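You operate a simulated robot arm through the tools that you are given. There is no shell and no other tool.

Carry out the task below with a simulated robot arm. There is one attempt and no reset: what you move stays moved.

Task
Load disc E5 on the black platform and move the platform to TEST and LEFT.
Fine: hold it by the rim; black platform knob to TEST, green one to LEFT; the red lever frees them: leave it at FIXED.
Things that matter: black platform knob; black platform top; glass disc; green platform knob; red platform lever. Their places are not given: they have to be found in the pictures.

The check looks at the end state, three seconds after you hand in, the way a careful person would. Anything else that was tipped, shoved, dropped, spilled or broken makes it a failure.

Robot
A 6-joint arm with a two-finger gripper, fixed in place. Base frame: the origin is at the foot of the arm, x ahead of it, y to its left, z up. Units: m, rad, N and s.
Its first joint turns from -2.897 to 2.897 rad. Payload 3.43 kg.
Tool frame: the origin (TCP) lies between the finger pads and is the grasp point; the fingertips stand 0.02 m ahead of it; z points along the fingers, y is the line along which they close. Largest opening 0.19 m; the body of the gripper starts 0.248 m behind the TCP.
Orientation is that of the tool frame in the base frame, as a unit quaternion [w, x, y, z]. With the fingers straight down and closing along the base's y, the tool's x points along the base's -x, its y along +y and its z along -z.

Tools
- The arm moves only by the tool jog_arm. Its argument "increments" is a list of rows, each an object of numbers (a shift or turn left out is 0, a gripper value left out holds the last): "rx", "ry", "rz": the turn, a rotation vector about the tool's x, y, z in rad; "dx", "dy", "dz": the shift along the tool's x, y, z in m; "claw": the finger opening in m, from 0 to 0.19. In form: [{"rx": .., "ry": .., "rz": .., "dx": .., "dy": .., "dz": .., "claw": ..}, ...]. A call has 1 to 20 rows; each row is the pose to reach, as a shift and turn from the pose commanded when the call began, along the tool's axes at that moment. Rows are played at 5 a second. More than 0.05 m and 0.15 rad between two rows, or a gripper value outside its range, and nothing of the call is played. A pose out of reach is approached as far as the arm can. The call stops where the force on the tool passes 40 N (or 10 N more than at its start, if that is more) or the arm is blocked; 0.2 s more then pass. The fingers move at their own pace (about 0.045 m/s each) and stop on an object; they squeeze with about 26 N. The grip force told is the motor's: it shows also when the fingers shut on nothing. Time passes only in rows, and 0.2 s behind the last, so rows that repeat a pose let the fingers close. The reply holds the time, the measured pose of the TCP, the force on the tool along the base axes, the opening and the grip force, in the units named above and with some noise, with the torque about the TCP (base axes, N m) and any sound that the robot's microphone picked up.
- Cameras (640 x 400 px; columns grow to the right, rows downward): "scene" is fixed at [0.0507, -0.5027, 1.7149]; the picture's right is [0.38, -0.92, 0.00], its down [-0.55, -0.23, -0.80] and it looks along [0.74, 0.31, -0.60] (base axes); focal length 353 px, centre (320, 200). "wrist" rides on the gripper at [0.07, -0.008, -0.288] in the tool frame; the picture's right is [0.12, 0.99, 0.00], its down [-0.96, 0.12, -0.25] and it looks along [-0.25, 0.03, 0.97] (tool axes); focal length 261 px, centre (320, 200).
- capture(camera): a new picture of that camera. No time passes.
- raise_lower(by): slides the trunk up (or, below 0, down) by that many m; the arm rides with it, the base frame stays. It gives what a move gives, with no picture.
- measure_at(camera, pixels): there is no depth. For up to 12 entries [column, row, z] of the newest picture of that camera ("zoom" is the newest enlarged one), the place [x, y] in the base frame at which the ray of that pixel passes the height z, good to about 0.002 m. No time passes.
- inspect(camera, box): a new picture of the part [left, top, right, bottom] of that camera's present view, enlarged. No time passes.
- sign_off(): hands the job in; it is judged then, once.

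Open the gripper and draw the arm clear of the work before you hand the job in, unless the task says otherwise.

The tools are called after "Call:" as a command line: name --argument value ..., lists and objects as JSON in quotes. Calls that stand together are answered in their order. jog_arm: Moves the arm, as the interface text tells. Its arguments: {"type":"object","properties":{"increments":{"type":"array","items":{"type":"object","properties":{"rx":{"type":"number"},"ry":{"type":"number"},"rz":{"type":"number"},"dx":{"type":"number"},"dy":{"type":"number"},"dz":{"type":"number"},"claw":{"type":"number"}}}}},"required":["increments"]} The other tools are called the same way: raise_lower (by) slides the trunk up or down; capture (camera) takes a picture; measure_at (camera, pixels) gives the place at which the rays of pixels pass given heights; inspect (camera, box) takes an enlarged picture of a part of a camera's view; sign_off () hands the job in.

At the start:

```text
clock: 0.0
position: [0.451, -0.3787, 1.2868]
tool_rot: [0.0, -0.001, 1.0, 0.001]
force: [-0.2, -0.2, -0.3]
torque: [0.01, -0.01, 0.05]
opening: 0.19
gripper_force: 0.1
trunk travel left (down, up): [-0.175, 0.065]
```

scene: 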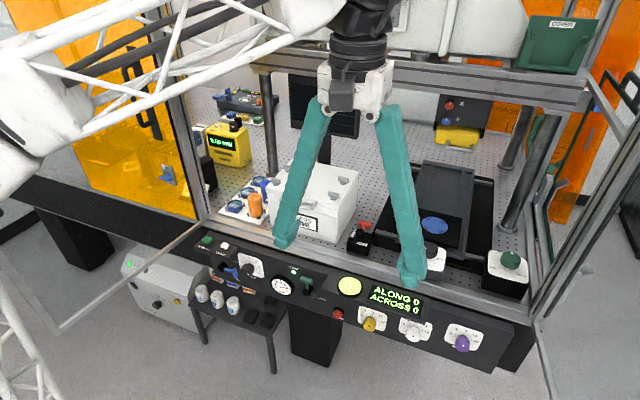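
wrist: 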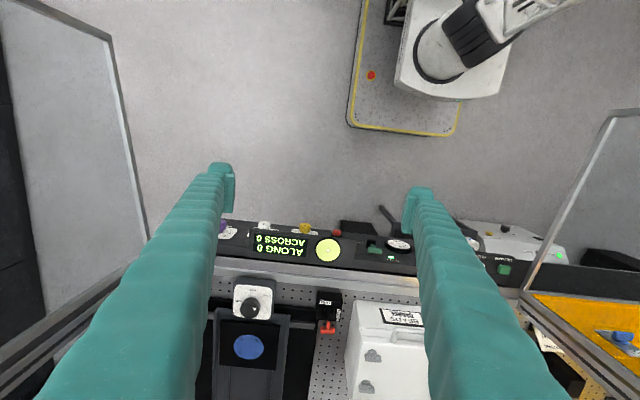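

I start by looking closer at the scene: the black platform with a blue spot is near (435,215), a red lever near (365,230), and a green knob near (510,265). I enlarge these areas.

Call:
inspect --camera "scene" --box '[340, 150, 540, 300]'

Call:
inspect --camera "scene" --box '[180, 80, 380, 260]'

Call:
inspect --camera "scene" --box '[180, 220, 500, 380]'

Call:
inspect --camera "wrist" --box '[200, 200, 440, 400]'

```text
2.67 times, centred on (440, 225) of scene
```

zoom: 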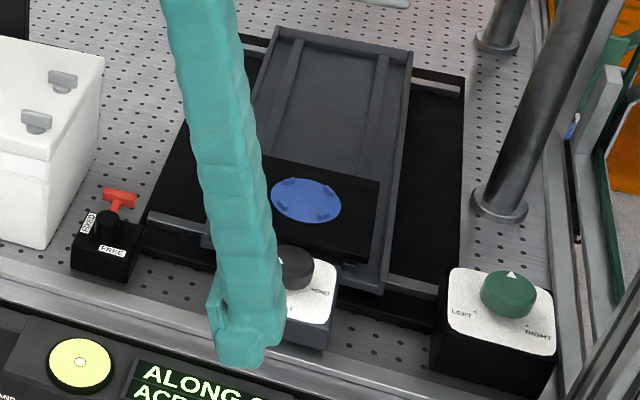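

```text
2.22 times, centred on (280, 170) of scene
```

zoom: 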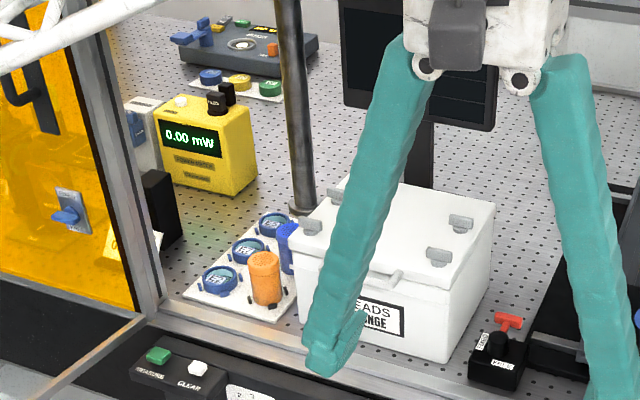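

```text
2.00 times, centred on (340, 300) of scene
```

zoom: 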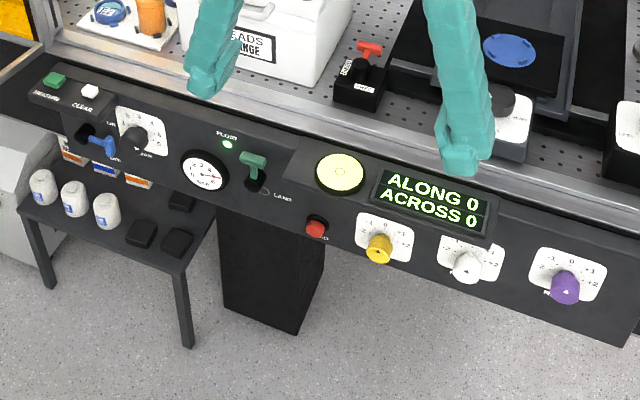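

```text
2.00 times, centred on (320, 300) of wrist
```

zoom: 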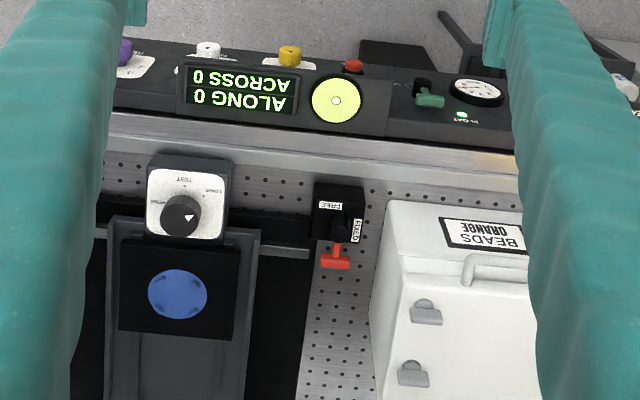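

The discs seem to be on a white tray near scene (240,205). I zoom tightly on that tray, the other items behind it, and the knobs.

Call:
inspect --camera "scene" --box '[210, 160, 290, 230]'

Call:
inspect --camera "scene" --box '[190, 80, 290, 170]'

Call:
inspect --camera "scene" --box '[340, 215, 400, 260]'

Call:
inspect --camera "wrist" --box '[220, 270, 350, 370]'

Call:
inspect --camera "scene" --box '[470, 230, 550, 290]'

```text
5.71 times, centred on (250, 195) of scene
```

zoom: 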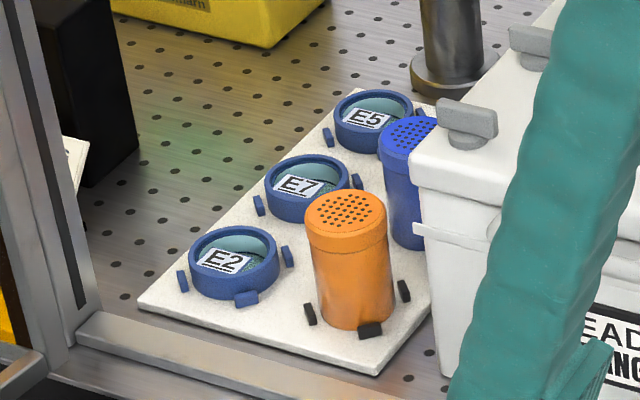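

```text
4.44 times, centred on (240, 125) of scene
```

zoom: 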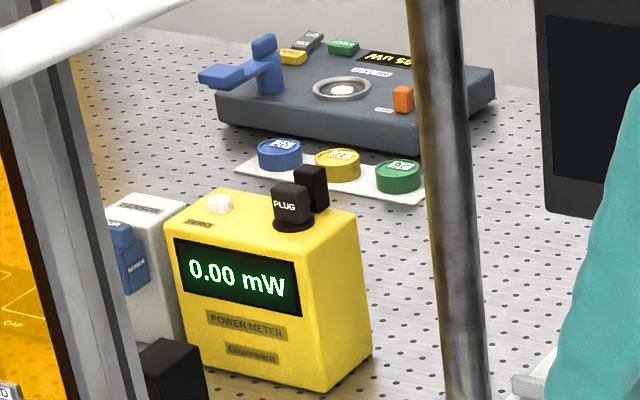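

```text
8.89 times, centred on (370, 238) of scene
```

zoom: 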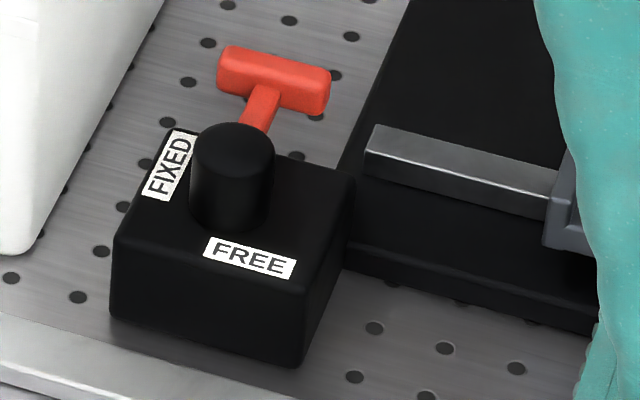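

```text
4.00 times, centred on (285, 320) of wrist
```

zoom: 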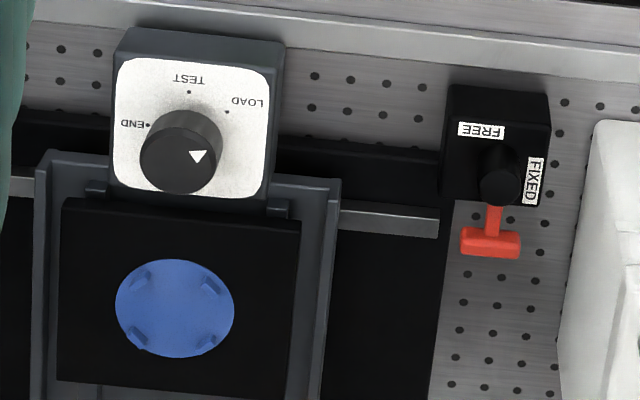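

```text
6.67 times, centred on (510, 260) of scene
```

zoom: 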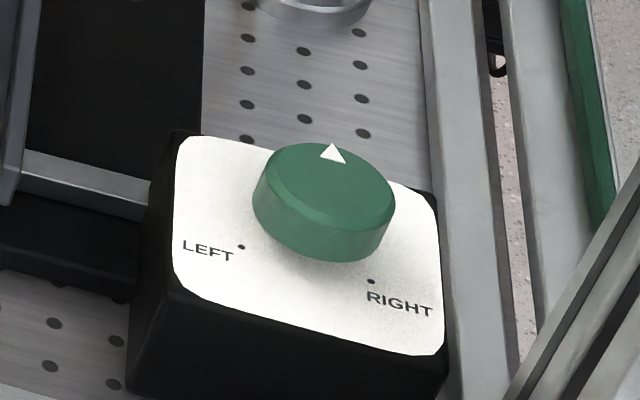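

The disc E5 sits in a white tray at scene ~(257,180); the black knob plate reads END/TEST/LOAD, green LEFT/RIGHT, red lever FREE/FIXED. I triangulate heights by comparing the scene and wrist rays for the lever hub, and corners.

Call:
measure_at --camera "scene" --pixels '[[360.1, 231.3, 0.7], [360.1, 231.3, 0.8], [360.1, 231.3, 0.9], [360.1, 231.3, 1.0], [435, 225, 0.7], [435, 225, 0.8], [435, 225, 0.9], [435, 225, 1.0]]'

Call:
measure_at --camera "wrist" --pixels '[[330, 316.25, 0.7], [330, 316.25, 0.8], [330, 316.25, 0.9], [330, 316.25, 1.0], [248.5, 347, 0.7], [248.5, 347, 0.8], [248.5, 347, 0.9], [248.5, 347, 1.0]]'

```text
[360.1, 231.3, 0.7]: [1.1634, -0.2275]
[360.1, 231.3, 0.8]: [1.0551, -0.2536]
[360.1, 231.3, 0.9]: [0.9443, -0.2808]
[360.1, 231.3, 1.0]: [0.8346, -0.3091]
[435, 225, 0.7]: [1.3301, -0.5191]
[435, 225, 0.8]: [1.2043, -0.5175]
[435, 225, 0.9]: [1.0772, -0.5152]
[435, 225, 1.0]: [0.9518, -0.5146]
```

```text
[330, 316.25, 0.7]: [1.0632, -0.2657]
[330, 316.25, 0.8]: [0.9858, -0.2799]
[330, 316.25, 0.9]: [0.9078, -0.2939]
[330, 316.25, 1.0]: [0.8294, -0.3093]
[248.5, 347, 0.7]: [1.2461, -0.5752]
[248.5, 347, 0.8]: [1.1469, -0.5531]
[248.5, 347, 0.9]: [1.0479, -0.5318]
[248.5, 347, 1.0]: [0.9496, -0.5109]
```

Lever hub triangulates to about (0.82,-0.31,1.016) and the blue seat to about (0.94,-0.51,1.008). I now measure candidates at table-level heights for the disc tray, posts and knobs.

Call:
measure_at --camera "scene" --pixels '[[259, 181, 0.93], [259, 181, 0.98], [507.4, 226.9, 0.93], [507, 165, 0.93], [273.6, 174, 0.93], [511, 262, 1.0], [511, 262, 1.03], [432, 245, 1.0], [432, 245, 1.03], [225, 240, 0.93], [500, 330, 0.93], [120, 200, 0.93]]'

Call:
measure_at --camera "wrist" --pixels '[[250, 310, 1.0], [250, 310, 1.03], [330, 249, 1.0], [330, 249, 0.95], [390, 316, 0.95], [300, 244, 0.95], [320, 277, 0.95]]'

```text
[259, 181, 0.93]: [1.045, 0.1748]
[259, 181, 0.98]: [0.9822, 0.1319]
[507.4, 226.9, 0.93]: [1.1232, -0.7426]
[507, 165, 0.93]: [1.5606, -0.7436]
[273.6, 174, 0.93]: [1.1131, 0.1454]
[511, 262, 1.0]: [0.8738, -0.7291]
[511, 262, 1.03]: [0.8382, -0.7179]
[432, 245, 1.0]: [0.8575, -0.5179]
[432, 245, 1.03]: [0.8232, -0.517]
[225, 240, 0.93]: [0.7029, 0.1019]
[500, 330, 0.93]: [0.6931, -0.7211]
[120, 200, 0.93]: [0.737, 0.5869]
```

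```text
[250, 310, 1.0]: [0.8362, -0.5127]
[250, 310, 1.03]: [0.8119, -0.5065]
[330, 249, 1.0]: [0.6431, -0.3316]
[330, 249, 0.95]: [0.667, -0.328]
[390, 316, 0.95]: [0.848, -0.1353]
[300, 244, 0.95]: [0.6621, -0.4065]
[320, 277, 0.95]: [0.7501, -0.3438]
```

The hub, seat, and knobs lie at x≈0.82–0.95 and E5 at about (1.0,0.15). I move the arm at constant height to (0.72,-0.5) for a closer top view of the black knob, seat and lever.

Call:
jog_arm --increments '[{"dx": -0.04, "dy": -0.018}, {"dx": -0.08, "dy": -0.036}, {"dx": -0.12, "dy": -0.054}, {"dx": -0.16, "dy": -0.072}, {"dx": -0.2, "dy": -0.09}, {"dx": -0.24, "dy": -0.108}, {"dx": -0.27, "dy": -0.121}]'

Call:
capture --camera "wrist"

Call:
capture --camera "scene"

```text
clock: 1.6
position: [0.7089, -0.4907, 1.2591]
tool_rot: [0.005, 0.0, 1.0, -0.005]
force: [0.2, -0.1, 0.7]
torque: [-0.02, -0.12, 0.01]
opening: 0.1899
gripper_force: 0.0
out of reach, approached as far as the arm can: row 6, 7
trunk travel left (down, up): [-0.175, 0.065]
```

```text
taken
```

wrist: 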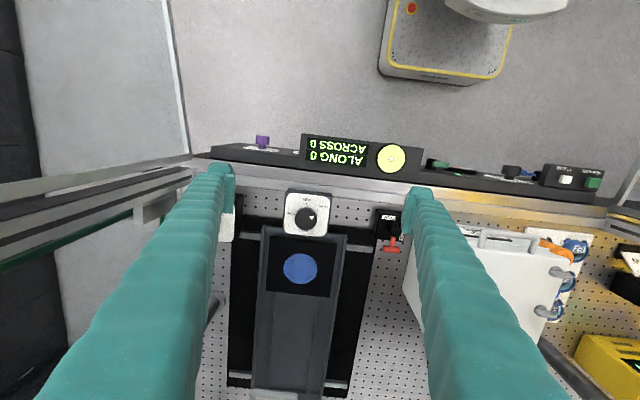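

```text
taken
```

scene: 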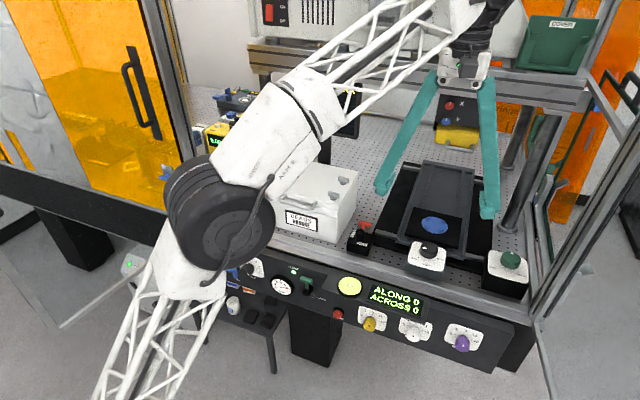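

The arm reached its limit at r≈0.86 for this height, so raising the trunk will help. First I inspect the knob plate, lever and the green-knob region in this closer wrist view.

Call:
inspect --camera "wrist" --box '[260, 180, 340, 250]'

Call:
inspect --camera "wrist" --box '[360, 200, 420, 260]'

Call:
inspect --camera "wrist" --box '[480, 200, 640, 340]'

Call:
inspect --camera "scene" --box '[390, 190, 540, 300]'

Call:
inspect --camera "scene" --box '[340, 200, 420, 260]'

```text
5.71 times, centred on (300, 215) of wrist
```

zoom: 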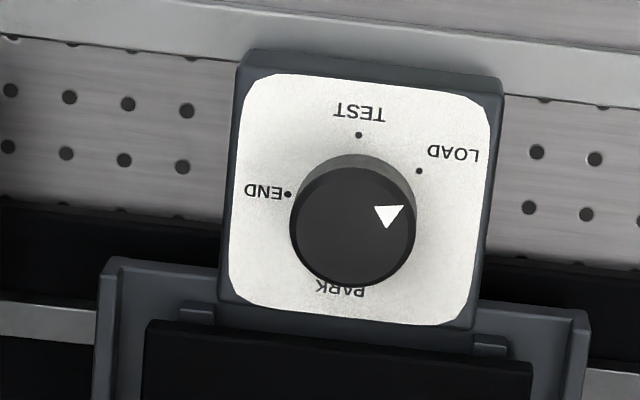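

```text
6.67 times, centred on (390, 230) of wrist
```

zoom: 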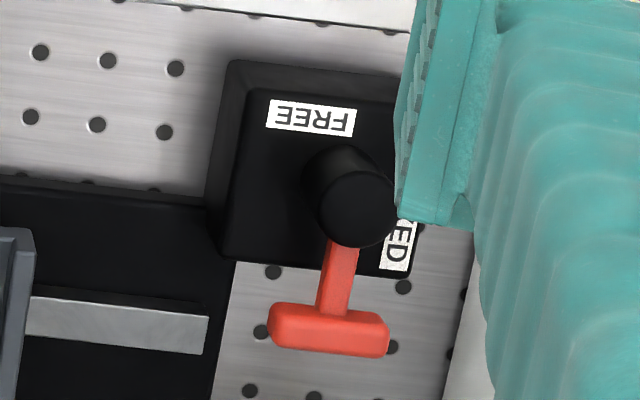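

```text
2.86 times, centred on (560, 270) of wrist
```

zoom: 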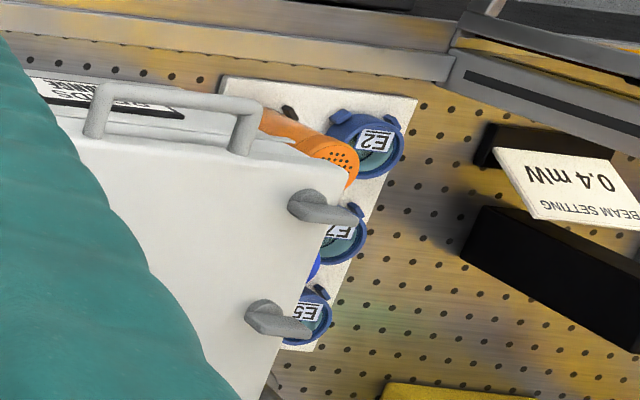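

```text
3.64 times, centred on (465, 245) of scene
```

zoom: 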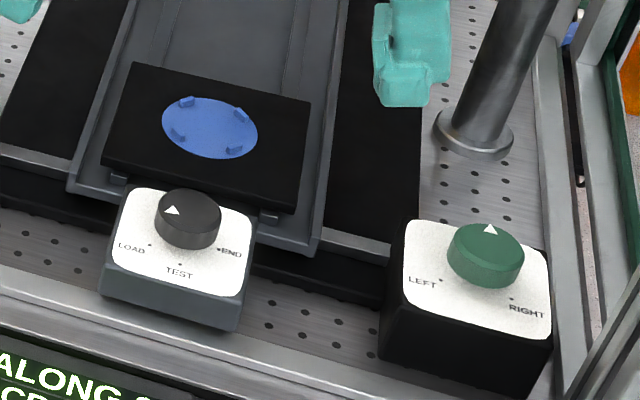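

```text
6.67 times, centred on (380, 230) of scene
```

zoom: 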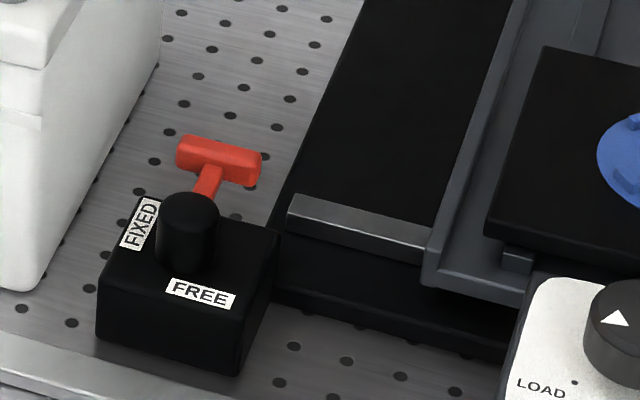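

The black knob pointer reads LOAD now (TEST is toward the robot, END on the far side), the green knob points backwards between/away from LEFT and RIGHT. The lever handle points to +x; I raise the trunk for reach and then look at the lever box from straighter above.

Call:
raise_lower --by 0.065

```text
clock: 2.6
position: [0.7079, -0.4912, 1.3235]
tool_rot: [0.005, 0.001, 1.0, -0.003]
force: [-0.4, -0.1, -0.2]
torque: [0.03, 0.03, 0.03]
opening: 0.1901
gripper_force: 0.0
trunk travel left (down, up): [-0.24, 0.0]
```

Trunk is up; now at z=1.32. I move to about (0.80,-0.33,1.25) for a top view of the lever box, staying well above the white tank.

Call:
jog_arm --increments '[{"dx": 0.0, "dy": 0.04}, {"dx": -0.02, "dy": 0.075, "dz": 0.02}, {"dx": -0.04, "dy": 0.11, "dz": 0.04}, {"dx": -0.06, "dy": 0.14, "dz": 0.055}, {"dx": -0.08, "dy": 0.16, "dz": 0.07}, {"dx": -0.09, "dy": 0.16, "dz": 0.07}]'

Call:
capture --camera "wrist"

Call:
capture --camera "scene"

```text
clock: 4.0
position: [0.7987, -0.3309, 1.2522]
tool_rot: [0.005, 0.001, 1.0, -0.004]
force: [0.1, 0.1, -0.4]
torque: [-0.02, 0.0, 0.01]
opening: 0.1902
gripper_force: 0.1
trunk travel left (down, up): [-0.24, 0.0]
```

```text
taken
```

wrist: 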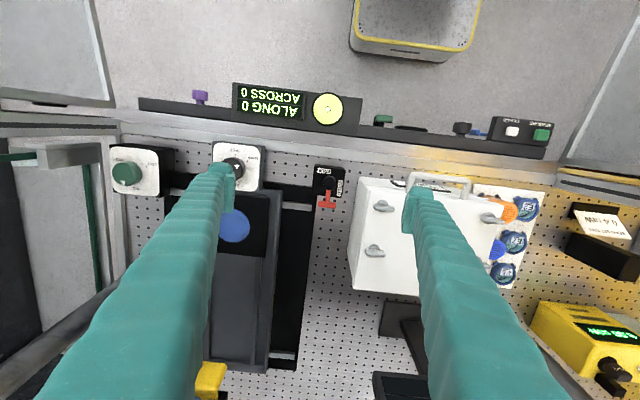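

```text
taken
```

scene: 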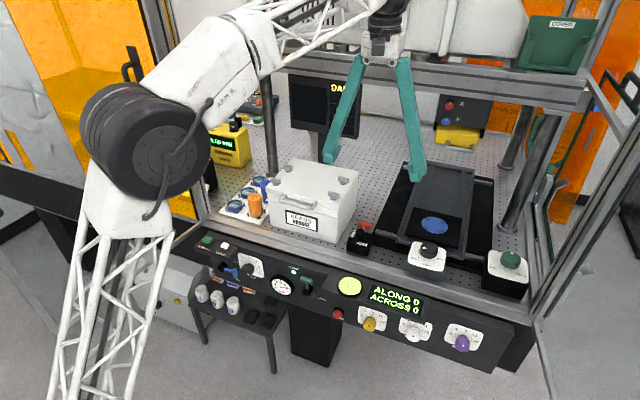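

The whole bench is visible: lever at wrist (327,185), E5 ring at (503,272), green knob at (127,173). I zoom into these.

Call:
inspect --camera "wrist" --box '[300, 155, 360, 215]'

Call:
inspect --camera "wrist" --box '[460, 180, 560, 300]'

Call:
inspect --camera "wrist" --box '[90, 130, 190, 210]'

Call:
inspect --camera "wrist" --box '[200, 130, 290, 200]'

Call:
inspect --camera "wrist" --box '[200, 190, 300, 270]'

```text
6.67 times, centred on (330, 185) of wrist
```

zoom: 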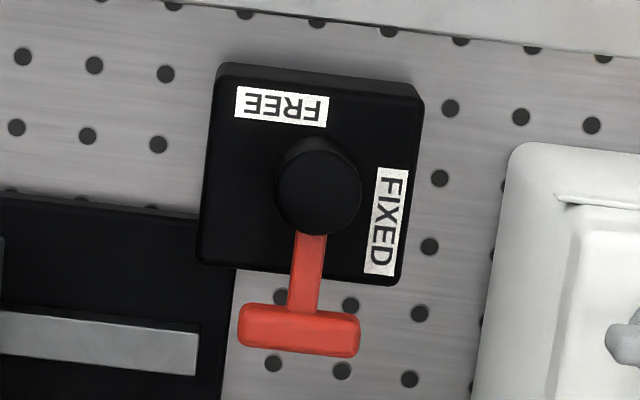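

```text
3.33 times, centred on (510, 240) of wrist
```

zoom: 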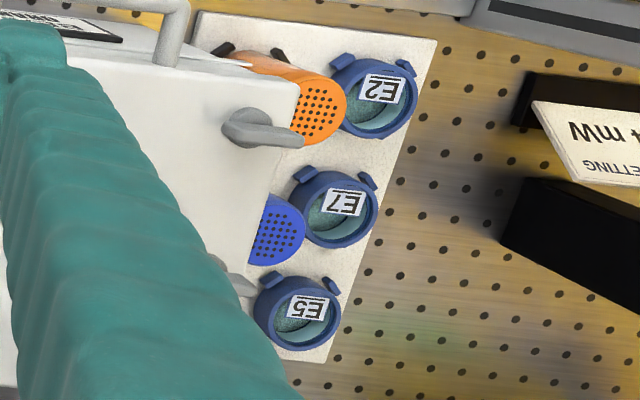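

```text
5.00 times, centred on (140, 170) of wrist
```

zoom: 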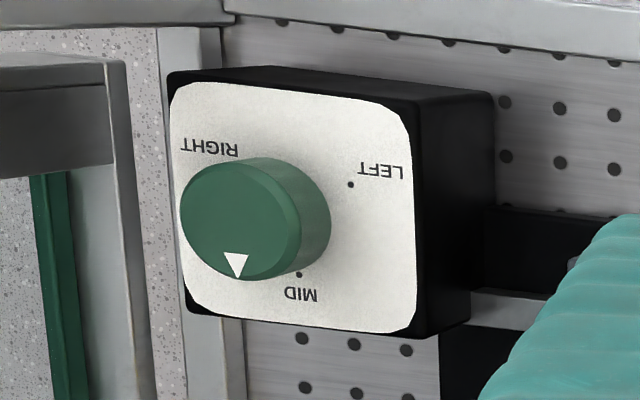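

```text
5.71 times, centred on (245, 165) of wrist
```

zoom: 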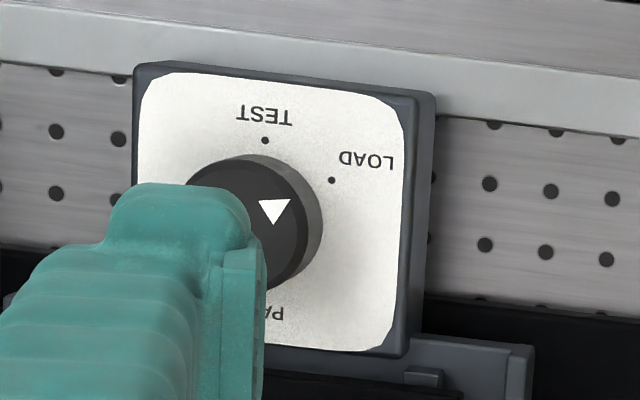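

```text
5.00 times, centred on (250, 230) of wrist
```

zoom: 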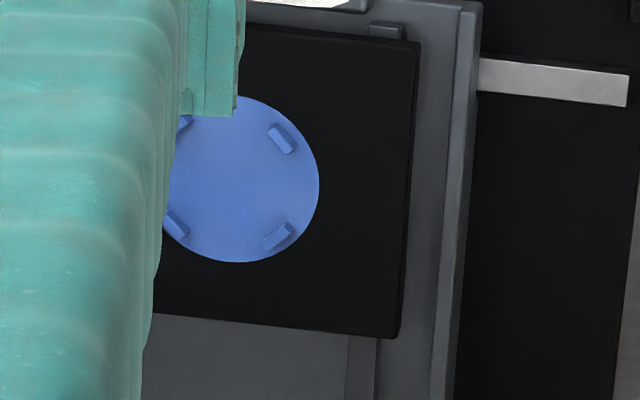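

Lever labels sit outside the swept quadrant (FIXED beside +x, FREE beside −y), so the handle pointing +x is FIXED and −y would be FREE. I triangulate lever hub, T-bar, green knob, E5 with both cameras.

Call:
measure_at --camera "wrist" --pixels '[[329.7, 183.8, 0.98], [329.7, 183.8, 1.02], [327, 204.5, 0.96], [327, 204.5, 1.0], [124, 174, 0.98], [124, 174, 1.04], [503.4, 274.5, 0.94], [503.4, 274.5, 0.98], [535, 207, 0.95], [515, 243, 0.95]]'

Call:
measure_at --camera "scene" --pixels '[[360.5, 231.5, 0.98], [360.5, 231.5, 1.02], [364.7, 224, 0.96], [364.7, 224, 1.0], [510.9, 257.4, 0.98], [510.9, 257.4, 1.04], [429.3, 248.3, 0.98], [429.3, 248.3, 1.04], [434.8, 225.2, 0.96], [434.8, 225.2, 1.02]]'

Call:
inspect --camera "scene" --box '[220, 165, 290, 225]'

```text
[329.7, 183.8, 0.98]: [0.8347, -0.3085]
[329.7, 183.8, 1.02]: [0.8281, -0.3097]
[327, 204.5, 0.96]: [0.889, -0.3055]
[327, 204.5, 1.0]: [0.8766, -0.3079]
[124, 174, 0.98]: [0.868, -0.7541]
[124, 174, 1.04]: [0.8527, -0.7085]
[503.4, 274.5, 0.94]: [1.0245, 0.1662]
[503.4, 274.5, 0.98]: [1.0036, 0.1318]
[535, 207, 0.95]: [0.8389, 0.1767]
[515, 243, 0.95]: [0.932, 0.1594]
```

```text
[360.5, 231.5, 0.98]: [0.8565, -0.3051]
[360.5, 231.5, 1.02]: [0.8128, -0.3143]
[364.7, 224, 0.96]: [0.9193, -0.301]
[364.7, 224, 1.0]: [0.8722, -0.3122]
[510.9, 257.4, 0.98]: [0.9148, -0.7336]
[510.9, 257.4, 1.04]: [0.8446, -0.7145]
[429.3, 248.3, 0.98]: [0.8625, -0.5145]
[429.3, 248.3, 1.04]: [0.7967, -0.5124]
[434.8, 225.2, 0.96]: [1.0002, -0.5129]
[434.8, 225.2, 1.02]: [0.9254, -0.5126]
```

```text
6.67 times, centred on (255, 195) of scene
```

zoom: 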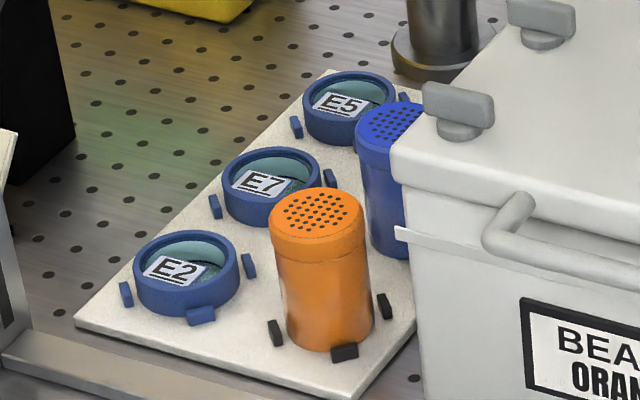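

E5's ring top triangulates to about (1.018,0.156,0.952). I check the blue shaker top and the tank latch height before moving over there.

Call:
measure_at --camera "wrist" --pixels '[[497.1, 249, 0.98], [497.1, 249, 1.04], [492.6, 218.4, 1.0], [492.6, 218.4, 1.1], [352, 276, 1.05], [525, 280, 0.93]]'

Call:
measure_at --camera "scene" --pixels '[[265.8, 183.3, 0.98], [265.8, 183.3, 1.04], [275.7, 181.5, 1.0], [275.7, 181.5, 1.1], [590, 90, 1.33], [275, 75, 1.33], [590, 105, 1.33]]'

```text
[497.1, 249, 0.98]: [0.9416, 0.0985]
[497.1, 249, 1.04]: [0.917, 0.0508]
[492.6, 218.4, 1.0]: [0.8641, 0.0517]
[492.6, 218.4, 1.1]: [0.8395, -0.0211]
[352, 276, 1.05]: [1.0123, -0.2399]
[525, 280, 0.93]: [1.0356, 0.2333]
```

```text
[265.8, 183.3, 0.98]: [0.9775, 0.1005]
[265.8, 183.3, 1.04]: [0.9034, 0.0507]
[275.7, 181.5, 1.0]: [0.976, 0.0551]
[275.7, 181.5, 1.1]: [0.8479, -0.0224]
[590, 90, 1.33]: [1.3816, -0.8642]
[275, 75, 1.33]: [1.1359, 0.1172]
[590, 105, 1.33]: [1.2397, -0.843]
```

Tank latches reach z≈1.108 and the blue shaker top z≈1.024 at (0.924,0.064). I move over at z≈1.24 to (0.85,0.13) to view E5 and its holder closely.

Call:
jog_arm --increments '[{"dx": 0.0, "dy": 0.045}, {"dx": 0.0, "dy": 0.09}, {"dx": 0.0, "dy": 0.135}, {"dx": -0.01, "dy": 0.18}, {"dx": -0.02, "dy": 0.225}, {"dx": -0.03, "dy": 0.27}, {"dx": -0.04, "dy": 0.315}, {"dx": -0.05, "dy": 0.36}, {"dx": -0.055, "dy": 0.405}, {"dx": -0.06, "dy": 0.45}, {"dx": -0.06, "dy": 0.47, "dz": 0.02}]'

Call:
capture --camera "wrist"

Call:
capture --camera "scene"

```text
clock: 6.4
position: [0.8589, 0.1391, 1.231]
tool_rot: [0.006, 0.001, 1.0, -0.003]
force: [-0.2, -0.4, -0.2]
torque: [0.08, 0.04, 0.0]
opening: 0.1899
gripper_force: 0.1
trunk travel left (down, up): [-0.24, 0.0]
```

```text
taken
```

wrist: 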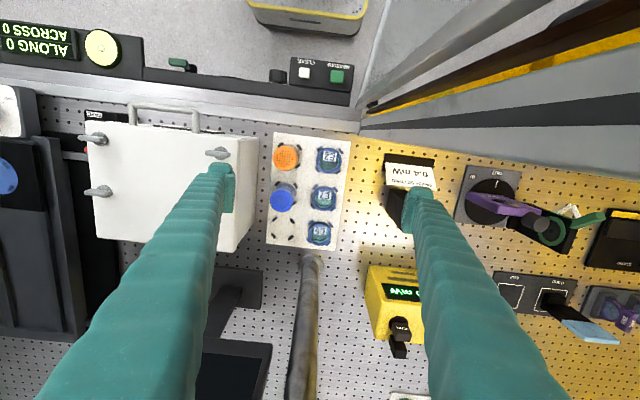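

```text
taken
```

scene: 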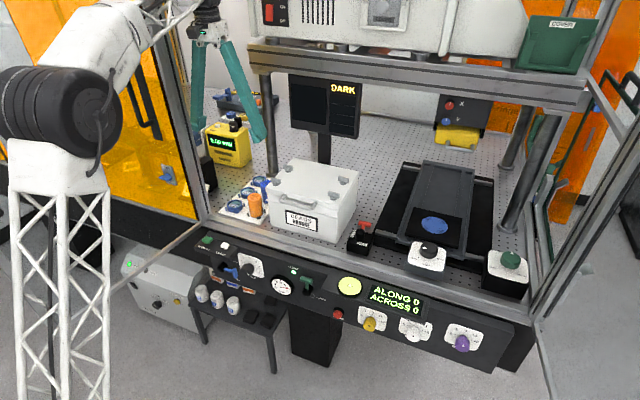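

The tray is clear in the wrist view: E2 (328,160), E7 (324,196), E5 (320,232). I zoom into it.

Call:
inspect --camera "wrist" --box '[265, 130, 355, 260]'

Call:
inspect --camera "wrist" --box '[295, 205, 350, 260]'

Call:
inspect --camera "wrist" --box '[350, 140, 450, 360]'

```text
3.08 times, centred on (310, 195) of wrist
```

zoom: 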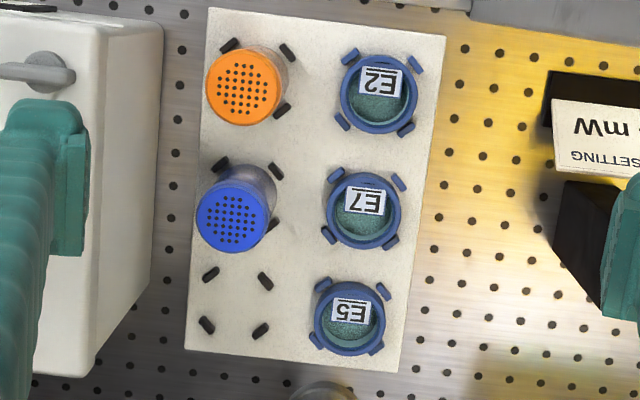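

```text
7.27 times, centred on (322, 232) of wrist
```

zoom: 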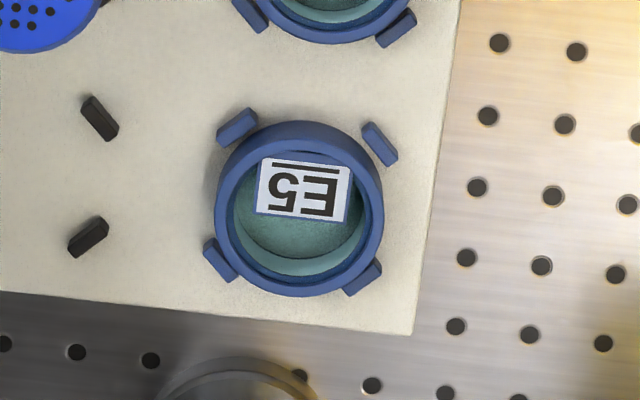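

```text
1.82 times, centred on (400, 250) of wrist
```

zoom: 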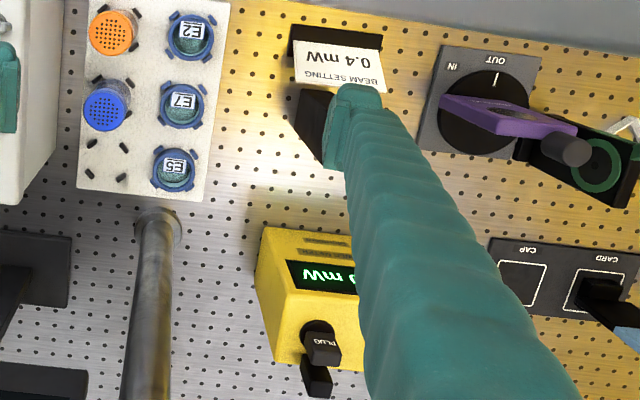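

Each disc sits between four diagonal tabs, with the blue rim about 50 mm across; grasping along y fits between tabs if the fingertips stay above them. I measure E5's ring center and edges, tray corners and tabs.

Call:
measure_at --camera "wrist" --pixels '[[319.1, 233.1, 0.93], [319.1, 233.1, 0.952], [307.3, 233.1, 0.952], [330.9, 233.1, 0.952], [319.1, 221.5, 0.952], [319.1, 244.7, 0.952], [334.5, 250, 0.925], [341, 206, 0.925], [310.7, 222, 0.935], [330, 224, 0.935], [308, 240.5, 0.935], [328, 242.5, 0.935]]'

Call:
inspect --camera "scene" --box '[240, 165, 280, 200]'

```text
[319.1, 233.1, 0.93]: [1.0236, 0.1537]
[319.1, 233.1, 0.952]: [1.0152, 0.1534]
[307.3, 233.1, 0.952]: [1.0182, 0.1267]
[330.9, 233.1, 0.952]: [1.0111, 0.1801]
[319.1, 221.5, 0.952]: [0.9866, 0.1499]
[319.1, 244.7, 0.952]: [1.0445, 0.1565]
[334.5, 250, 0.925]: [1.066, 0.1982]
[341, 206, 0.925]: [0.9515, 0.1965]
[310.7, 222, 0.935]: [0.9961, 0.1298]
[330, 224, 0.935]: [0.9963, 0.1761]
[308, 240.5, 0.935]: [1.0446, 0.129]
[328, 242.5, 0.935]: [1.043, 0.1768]
```

```text
11.43 times, centred on (260, 182) of scene
```

zoom: 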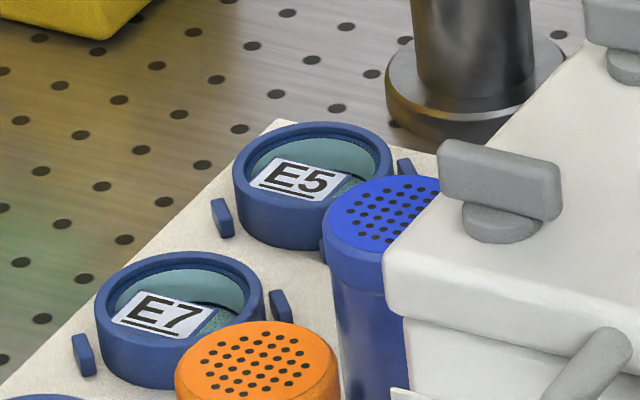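

The four tabs form a square ±24 mm around (1.020,0.153); ring diameter ≈54 mm, height ≈17 mm. I refine heights of rim top, tray and tab tops using the scene camera.

Call:
measure_at --camera "zoom" --pixels '[[312, 164, 0.94], [312, 164, 0.95], [312, 164, 0.96], [233, 165, 0.95], [392, 160, 0.95], [218, 202, 0.935], [276, 292, 0.935], [274, 124, 0.92], [20, 385, 0.92]]'

Call:
measure_at --camera "wrist" --pixels '[[319.1, 233.1, 0.94], [319.1, 233.1, 0.95], [319.1, 233.1, 0.96], [334.5, 250, 0.92], [330, 224, 0.94], [330, 224, 0.93]]'

```text
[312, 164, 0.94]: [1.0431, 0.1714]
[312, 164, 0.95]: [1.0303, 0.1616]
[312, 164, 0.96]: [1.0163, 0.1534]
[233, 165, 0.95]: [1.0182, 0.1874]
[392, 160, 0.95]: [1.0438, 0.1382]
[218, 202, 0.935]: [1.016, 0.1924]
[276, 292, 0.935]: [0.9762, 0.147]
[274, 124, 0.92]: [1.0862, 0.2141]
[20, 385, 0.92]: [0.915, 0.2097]
```

```text
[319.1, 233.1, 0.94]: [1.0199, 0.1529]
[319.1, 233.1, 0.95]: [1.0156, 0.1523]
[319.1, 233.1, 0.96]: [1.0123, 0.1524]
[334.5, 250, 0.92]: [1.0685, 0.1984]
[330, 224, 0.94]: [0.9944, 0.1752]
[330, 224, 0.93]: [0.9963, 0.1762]
```

Tray top is ~0.938, rim top ~0.958. I narrow the opening to 0.10 and move forward-down towards a hover above E5 to find out how far the arm reaches with the tool vertical.

Call:
jog_arm --increments '[{"dx": -0.02, "dy": 0.0, "dz": 0.02, "claw": 0.1}, {"dx": -0.04, "dy": 0.005, "dz": 0.05}, {"dx": -0.055, "dy": 0.008, "dz": 0.08}, {"dx": -0.07, "dy": 0.01, "dz": 0.11}, {"dx": -0.08, "dy": 0.012, "dz": 0.13}, {"dx": -0.08, "dy": 0.012, "dz": 0.13}]'

Call:
capture --camera "wrist"

Call:
capture --camera "scene"

```text
clock: 7.8
position: [0.941, 0.1507, 1.0992]
tool_rot: [0.005, 0.0, 1.0, -0.004]
force: [0.5, 1.4, -0.6]
torque: [-0.02, 0.01, -0.02]
opening: 0.1
gripper_force: 0.1
trunk travel left (down, up): [-0.24, 0.0]
```

```text
taken
```

wrist: 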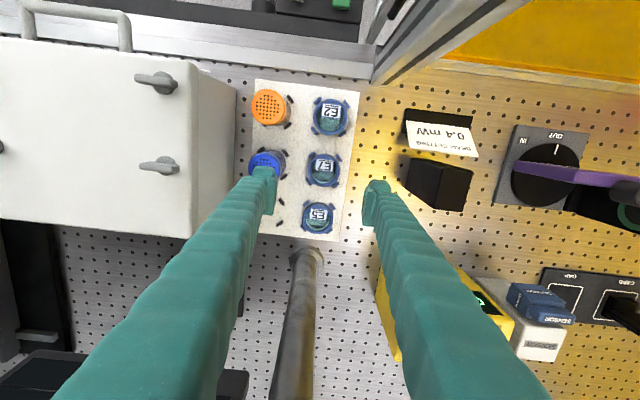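

```text
taken
```

scene: 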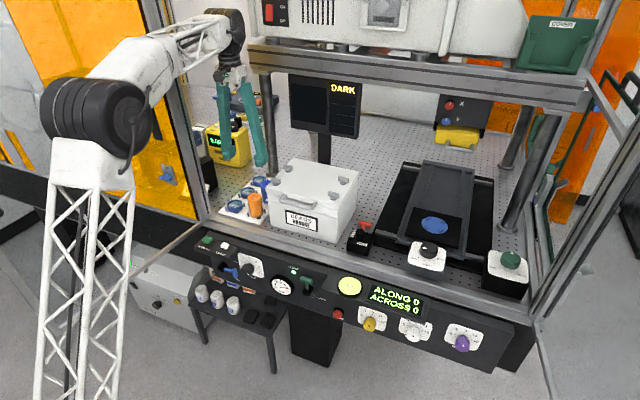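

Reached (0.941,0.151,1.099) with the tool vertical. I zoom on E5 from here for a better measurement.

Call:
inspect --camera "wrist" --box '[295, 190, 345, 240]'

```text
8.00 times, centred on (320, 215) of wrist
```

zoom: 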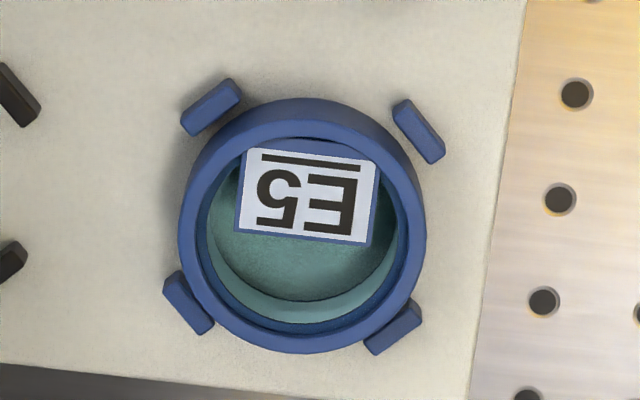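

Call:
measure_at --camera "zoom" --pixels '[[302, 237, 0.95], [302, 237, 0.956], [302, 237, 0.962], [178, 237, 0.956], [427, 237, 0.956], [302, 353, 0.956], [302, 120, 0.956], [215, 95, 0.948], [422, 122, 0.948], [183, 298, 0.948], [395, 325, 0.948], [302, 99, 0.94]]'

```text
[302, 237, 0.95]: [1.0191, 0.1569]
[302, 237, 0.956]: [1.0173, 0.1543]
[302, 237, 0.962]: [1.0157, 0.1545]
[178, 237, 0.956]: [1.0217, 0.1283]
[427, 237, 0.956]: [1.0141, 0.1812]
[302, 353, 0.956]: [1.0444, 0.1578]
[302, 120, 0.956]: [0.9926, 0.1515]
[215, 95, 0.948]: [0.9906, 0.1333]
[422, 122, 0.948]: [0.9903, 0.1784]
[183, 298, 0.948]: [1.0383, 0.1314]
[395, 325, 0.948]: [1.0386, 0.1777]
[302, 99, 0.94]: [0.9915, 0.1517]
```

E5's center is (1.016,0.155), outer diameter ≈53 mm. I try to reach a hover directly above it at z≈1.05 with the tool vertical.

Call:
jog_arm --increments '[{"dx": -0.025, "dy": 0.002, "dz": 0.02}, {"dx": -0.05, "dy": 0.004, "dz": 0.035}, {"dx": -0.075, "dy": 0.004, "dz": 0.05}, {"dx": -0.075, "dy": 0.004, "dz": 0.05}]'

```text
clock: 8.8
position: [1.0159, 0.1548, 1.0515]
tool_rot: [0.004, 0.0, 1.0, -0.005]
force: [-0.4, 0.2, 0.2]
torque: [-0.02, 0.03, 0.01]
opening: 0.0999
gripper_force: 0.1
trunk travel left (down, up): [-0.24, 0.0]
```

The arm reaches directly above E5 at (1.016,0.155,1.05). I check alignment with pictures before descending.

Call:
capture --camera "wrist"

Call:
inspect --camera "wrist" --box '[240, 130, 400, 230]'

Call:
inspect --camera "scene" --box '[190, 60, 310, 220]'

```text
taken
```

wrist: 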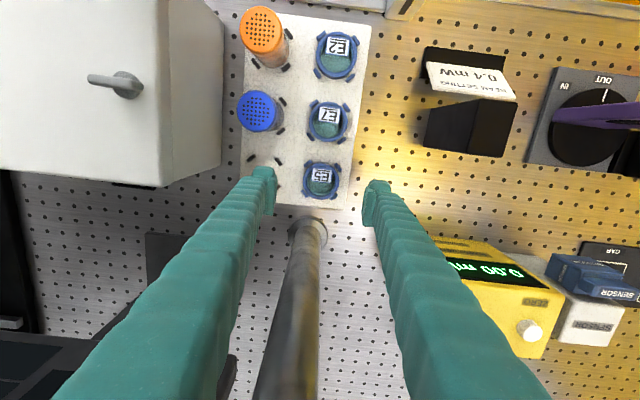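

```text
4.00 times, centred on (320, 180) of wrist
```

zoom: 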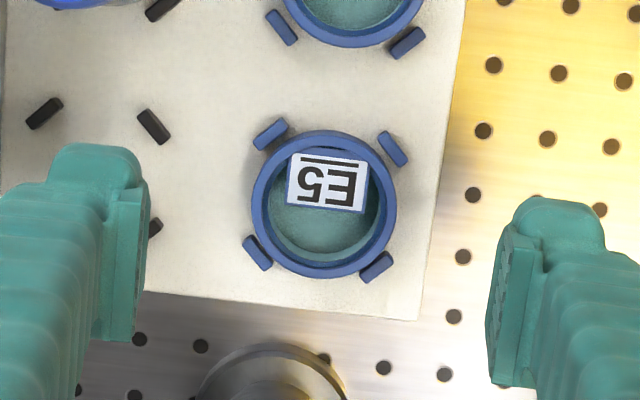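

```text
2.50 times, centred on (250, 140) of scene
```

zoom: 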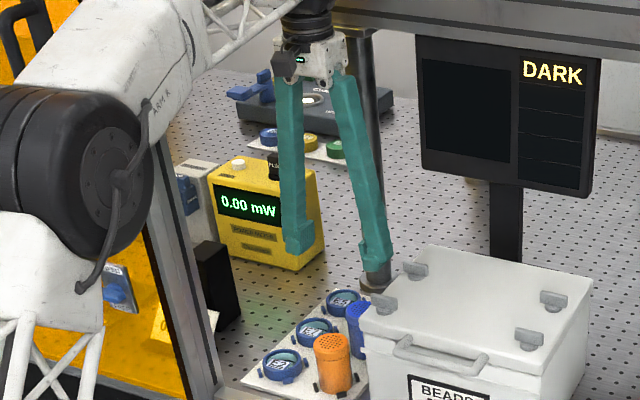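

E5 is centered between the fingers. I tilt the tool 0.12 rad forward (keeps the wrist away from the overhead beam and will be needed at the seat), narrow to 0.075 and descend to z≈0.985.

Call:
jog_arm --increments '[{"ry": -0.04, "claw": 0.075}, {"ry": -0.08, "dz": 0.01}, {"ry": -0.12, "dz": 0.025, "dx": 0.002}, {"ry": -0.12, "dz": 0.045, "dx": 0.002}, {"ry": -0.12, "dz": 0.06, "dx": 0.002}, {"ry": -0.12, "dz": 0.066, "dx": 0.002}, {"ry": -0.12, "dz": 0.066, "dx": 0.002}]'

Call:
inspect --camera "wrist" --box '[240, 130, 400, 230]'

Call:
inspect --camera "scene" --box '[225, 140, 305, 210]'

```text
clock: 10.4
position: [1.0149, 0.1531, 0.9873]
tool_rot: [0.066, 0.0, 0.998, -0.005]
force: [0.3, 0.3, 0.6]
torque: [-0.01, 0.0, 0.03]
opening: 0.0749
gripper_force: 0.0
trunk travel left (down, up): [-0.24, 0.0]
```

```text
4.00 times, centred on (320, 180) of wrist
```

zoom: 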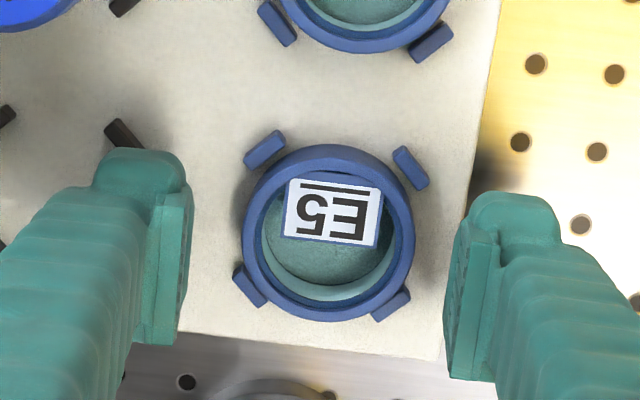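

```text
5.71 times, centred on (265, 175) of scene
```

zoom: 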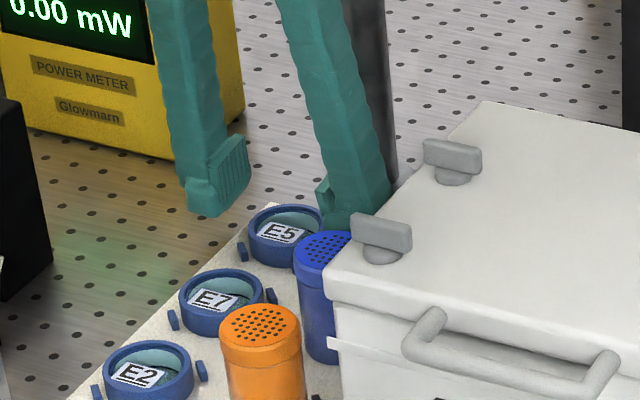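

Tips at z≈0.967 are just above the ring. I capture the wrist picture and measure finger-pad midpoint versus ring center.

Call:
capture --camera "wrist"

Call:
measure_at --camera "wrist" --pixels '[[322.25, 188.5, 0.957], [322.25, 188.5, 0.962], [286, 189, 0.967], [286, 216, 0.967], [352, 198, 0.967], [352, 225, 0.967], [320.75, 201.25, 0.967]]'

```text
taken
```

wrist: 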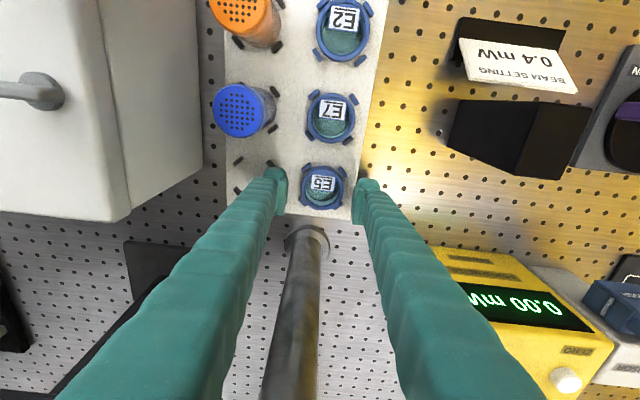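

```text
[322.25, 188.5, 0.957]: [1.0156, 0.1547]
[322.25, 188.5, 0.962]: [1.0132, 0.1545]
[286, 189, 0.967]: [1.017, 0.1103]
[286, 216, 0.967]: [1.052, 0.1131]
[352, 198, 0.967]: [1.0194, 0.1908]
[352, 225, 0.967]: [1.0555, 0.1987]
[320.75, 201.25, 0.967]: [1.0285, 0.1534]
```

By spec the tips are 0.967; I shift +1.5 mm in y and step down 8 mm, checking force and the view.

Call:
jog_arm --increments '[{"dx": 0.0005, "dy": 0.0015, "dz": 0.004}, {"dx": 0.00105, "dy": 0.0015, "dz": 0.008}, {"dx": 0.00105, "dy": 0.0015, "dz": 0.008}]'

Call:
inspect --camera "scene" --box '[235, 160, 285, 200]'

Call:
inspect --camera "wrist" --box '[270, 150, 370, 230]'

```text
clock: 11.2
position: [1.0147, 0.1538, 0.978]
tool_rot: [0.065, 0.0, 0.998, -0.004]
force: [0.0, 0.0, 0.0]
torque: [0.0, 0.01, -0.01]
opening: 0.0749
gripper_force: 0.0
trunk travel left (down, up): [-0.24, 0.0]
```

```text
10.00 times, centred on (260, 180) of scene
```

zoom: 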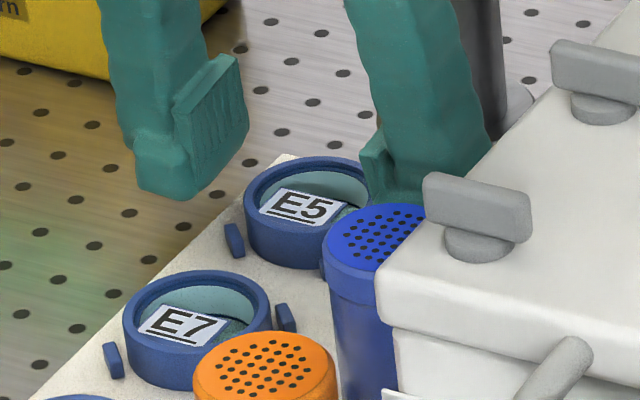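

```text
5.00 times, centred on (320, 190) of wrist
```

zoom: 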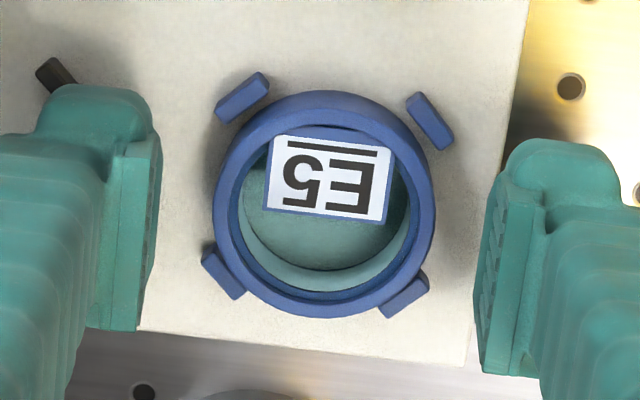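

The pad's lower edge appears a bit higher than the finger body's tip. I zoom strongly on the left finger tip and E5 to see their geometry.

Call:
inspect --camera "scene" --box '[238, 160, 270, 190]'

Call:
inspect --camera "wrist" --box '[265, 160, 305, 225]'

```text
13.33 times, centred on (254, 175) of scene
```

zoom: 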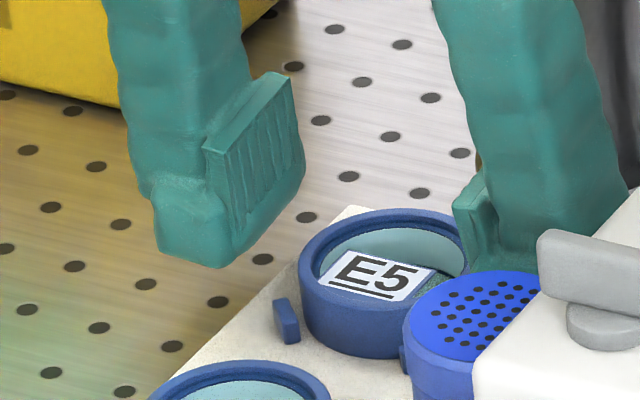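

```text
6.15 times, centred on (285, 192) of wrist
```

zoom: 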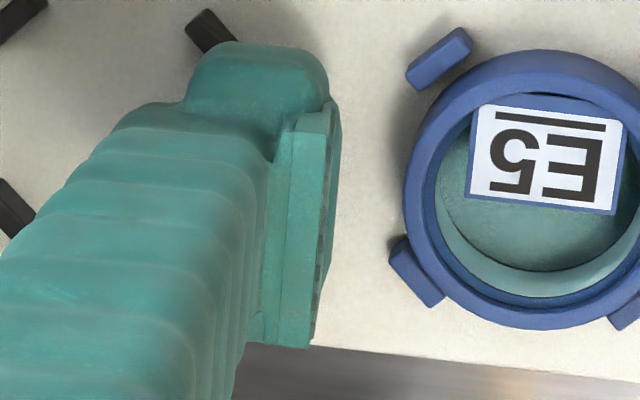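

The ring is ~17 mm tall and tabs ~11 mm, so I aim for the fingertips just above the tab tops: lower another 6 mm (TCP ≈0.972) and check.

Call:
jog_arm --increments '[{"dx": 0.0004, "dy": 0.0007, "dz": 0.003}, {"dx": 0.0008, "dy": 0.0007, "dz": 0.006}, {"dx": 0.0008, "dy": 0.0007, "dz": 0.006}]'

Call:
inspect --camera "scene" --box '[238, 160, 270, 190]'

```text
clock: 12.0
position: [1.0142, 0.155, 0.9723]
tool_rot: [0.065, -0.001, 0.998, -0.003]
force: [0.1, 0.3, 0.1]
torque: [0.05, -0.03, -0.02]
opening: 0.0751
gripper_force: 0.0
trunk travel left (down, up): [-0.24, 0.0]
```

```text
13.33 times, centred on (254, 175) of scene
```

zoom: 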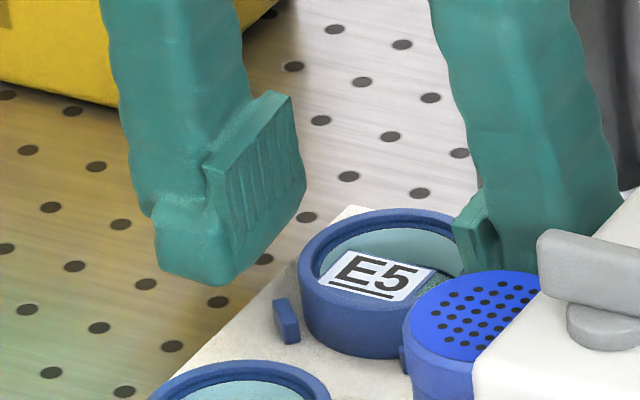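

The near tip corner triangulates to z≈0.952, tab tops ≈0.949, rim top ≈0.958. I go 3 mm lower and then close gently to about the rim width while watching the opening.

Call:
jog_arm --increments '[{"dx": 0.0004, "dz": 0.003}, {"dx": 0.0004, "dz": 0.003, "claw": 0.06}, {"dx": 0.0004, "dz": 0.003, "claw": 0.06}, {"dx": 0.0004, "dz": 0.003, "claw": 0.06}]'

Call:
inspect --camera "scene" --box '[238, 160, 270, 190]'

Call:
inspect --camera "wrist" --box '[280, 150, 360, 220]'

```text
clock: 13.0
position: [1.0132, 0.1564, 0.969]
tool_rot: [0.066, 0.0, 0.998, -0.005]
force: [0.6, 0.7, 0.0]
torque: [0.01, 0.04, 0.01]
opening: 0.06
gripper_force: 0.1
trunk travel left (down, up): [-0.24, 0.0]
```

```text
13.33 times, centred on (254, 175) of scene
```

zoom: 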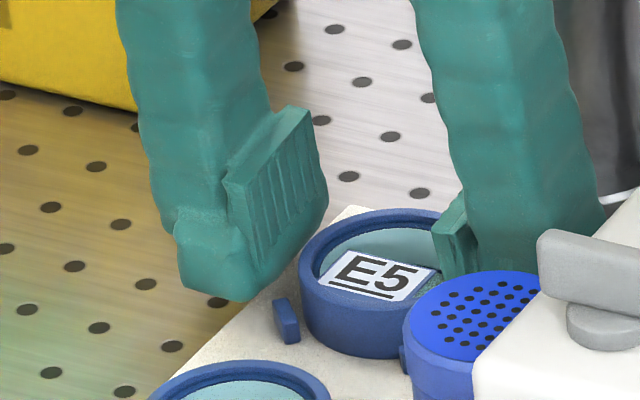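

```text
5.71 times, centred on (320, 185) of wrist
```

zoom: 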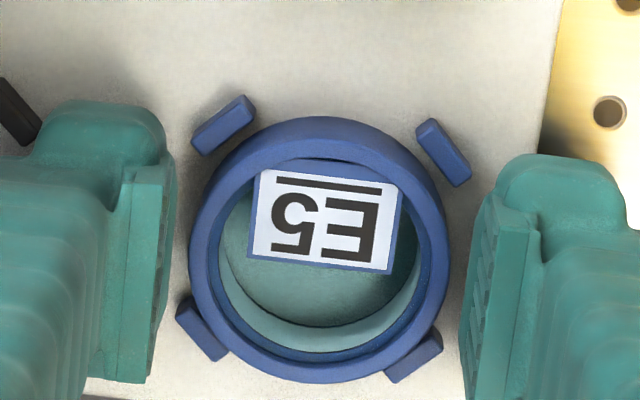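

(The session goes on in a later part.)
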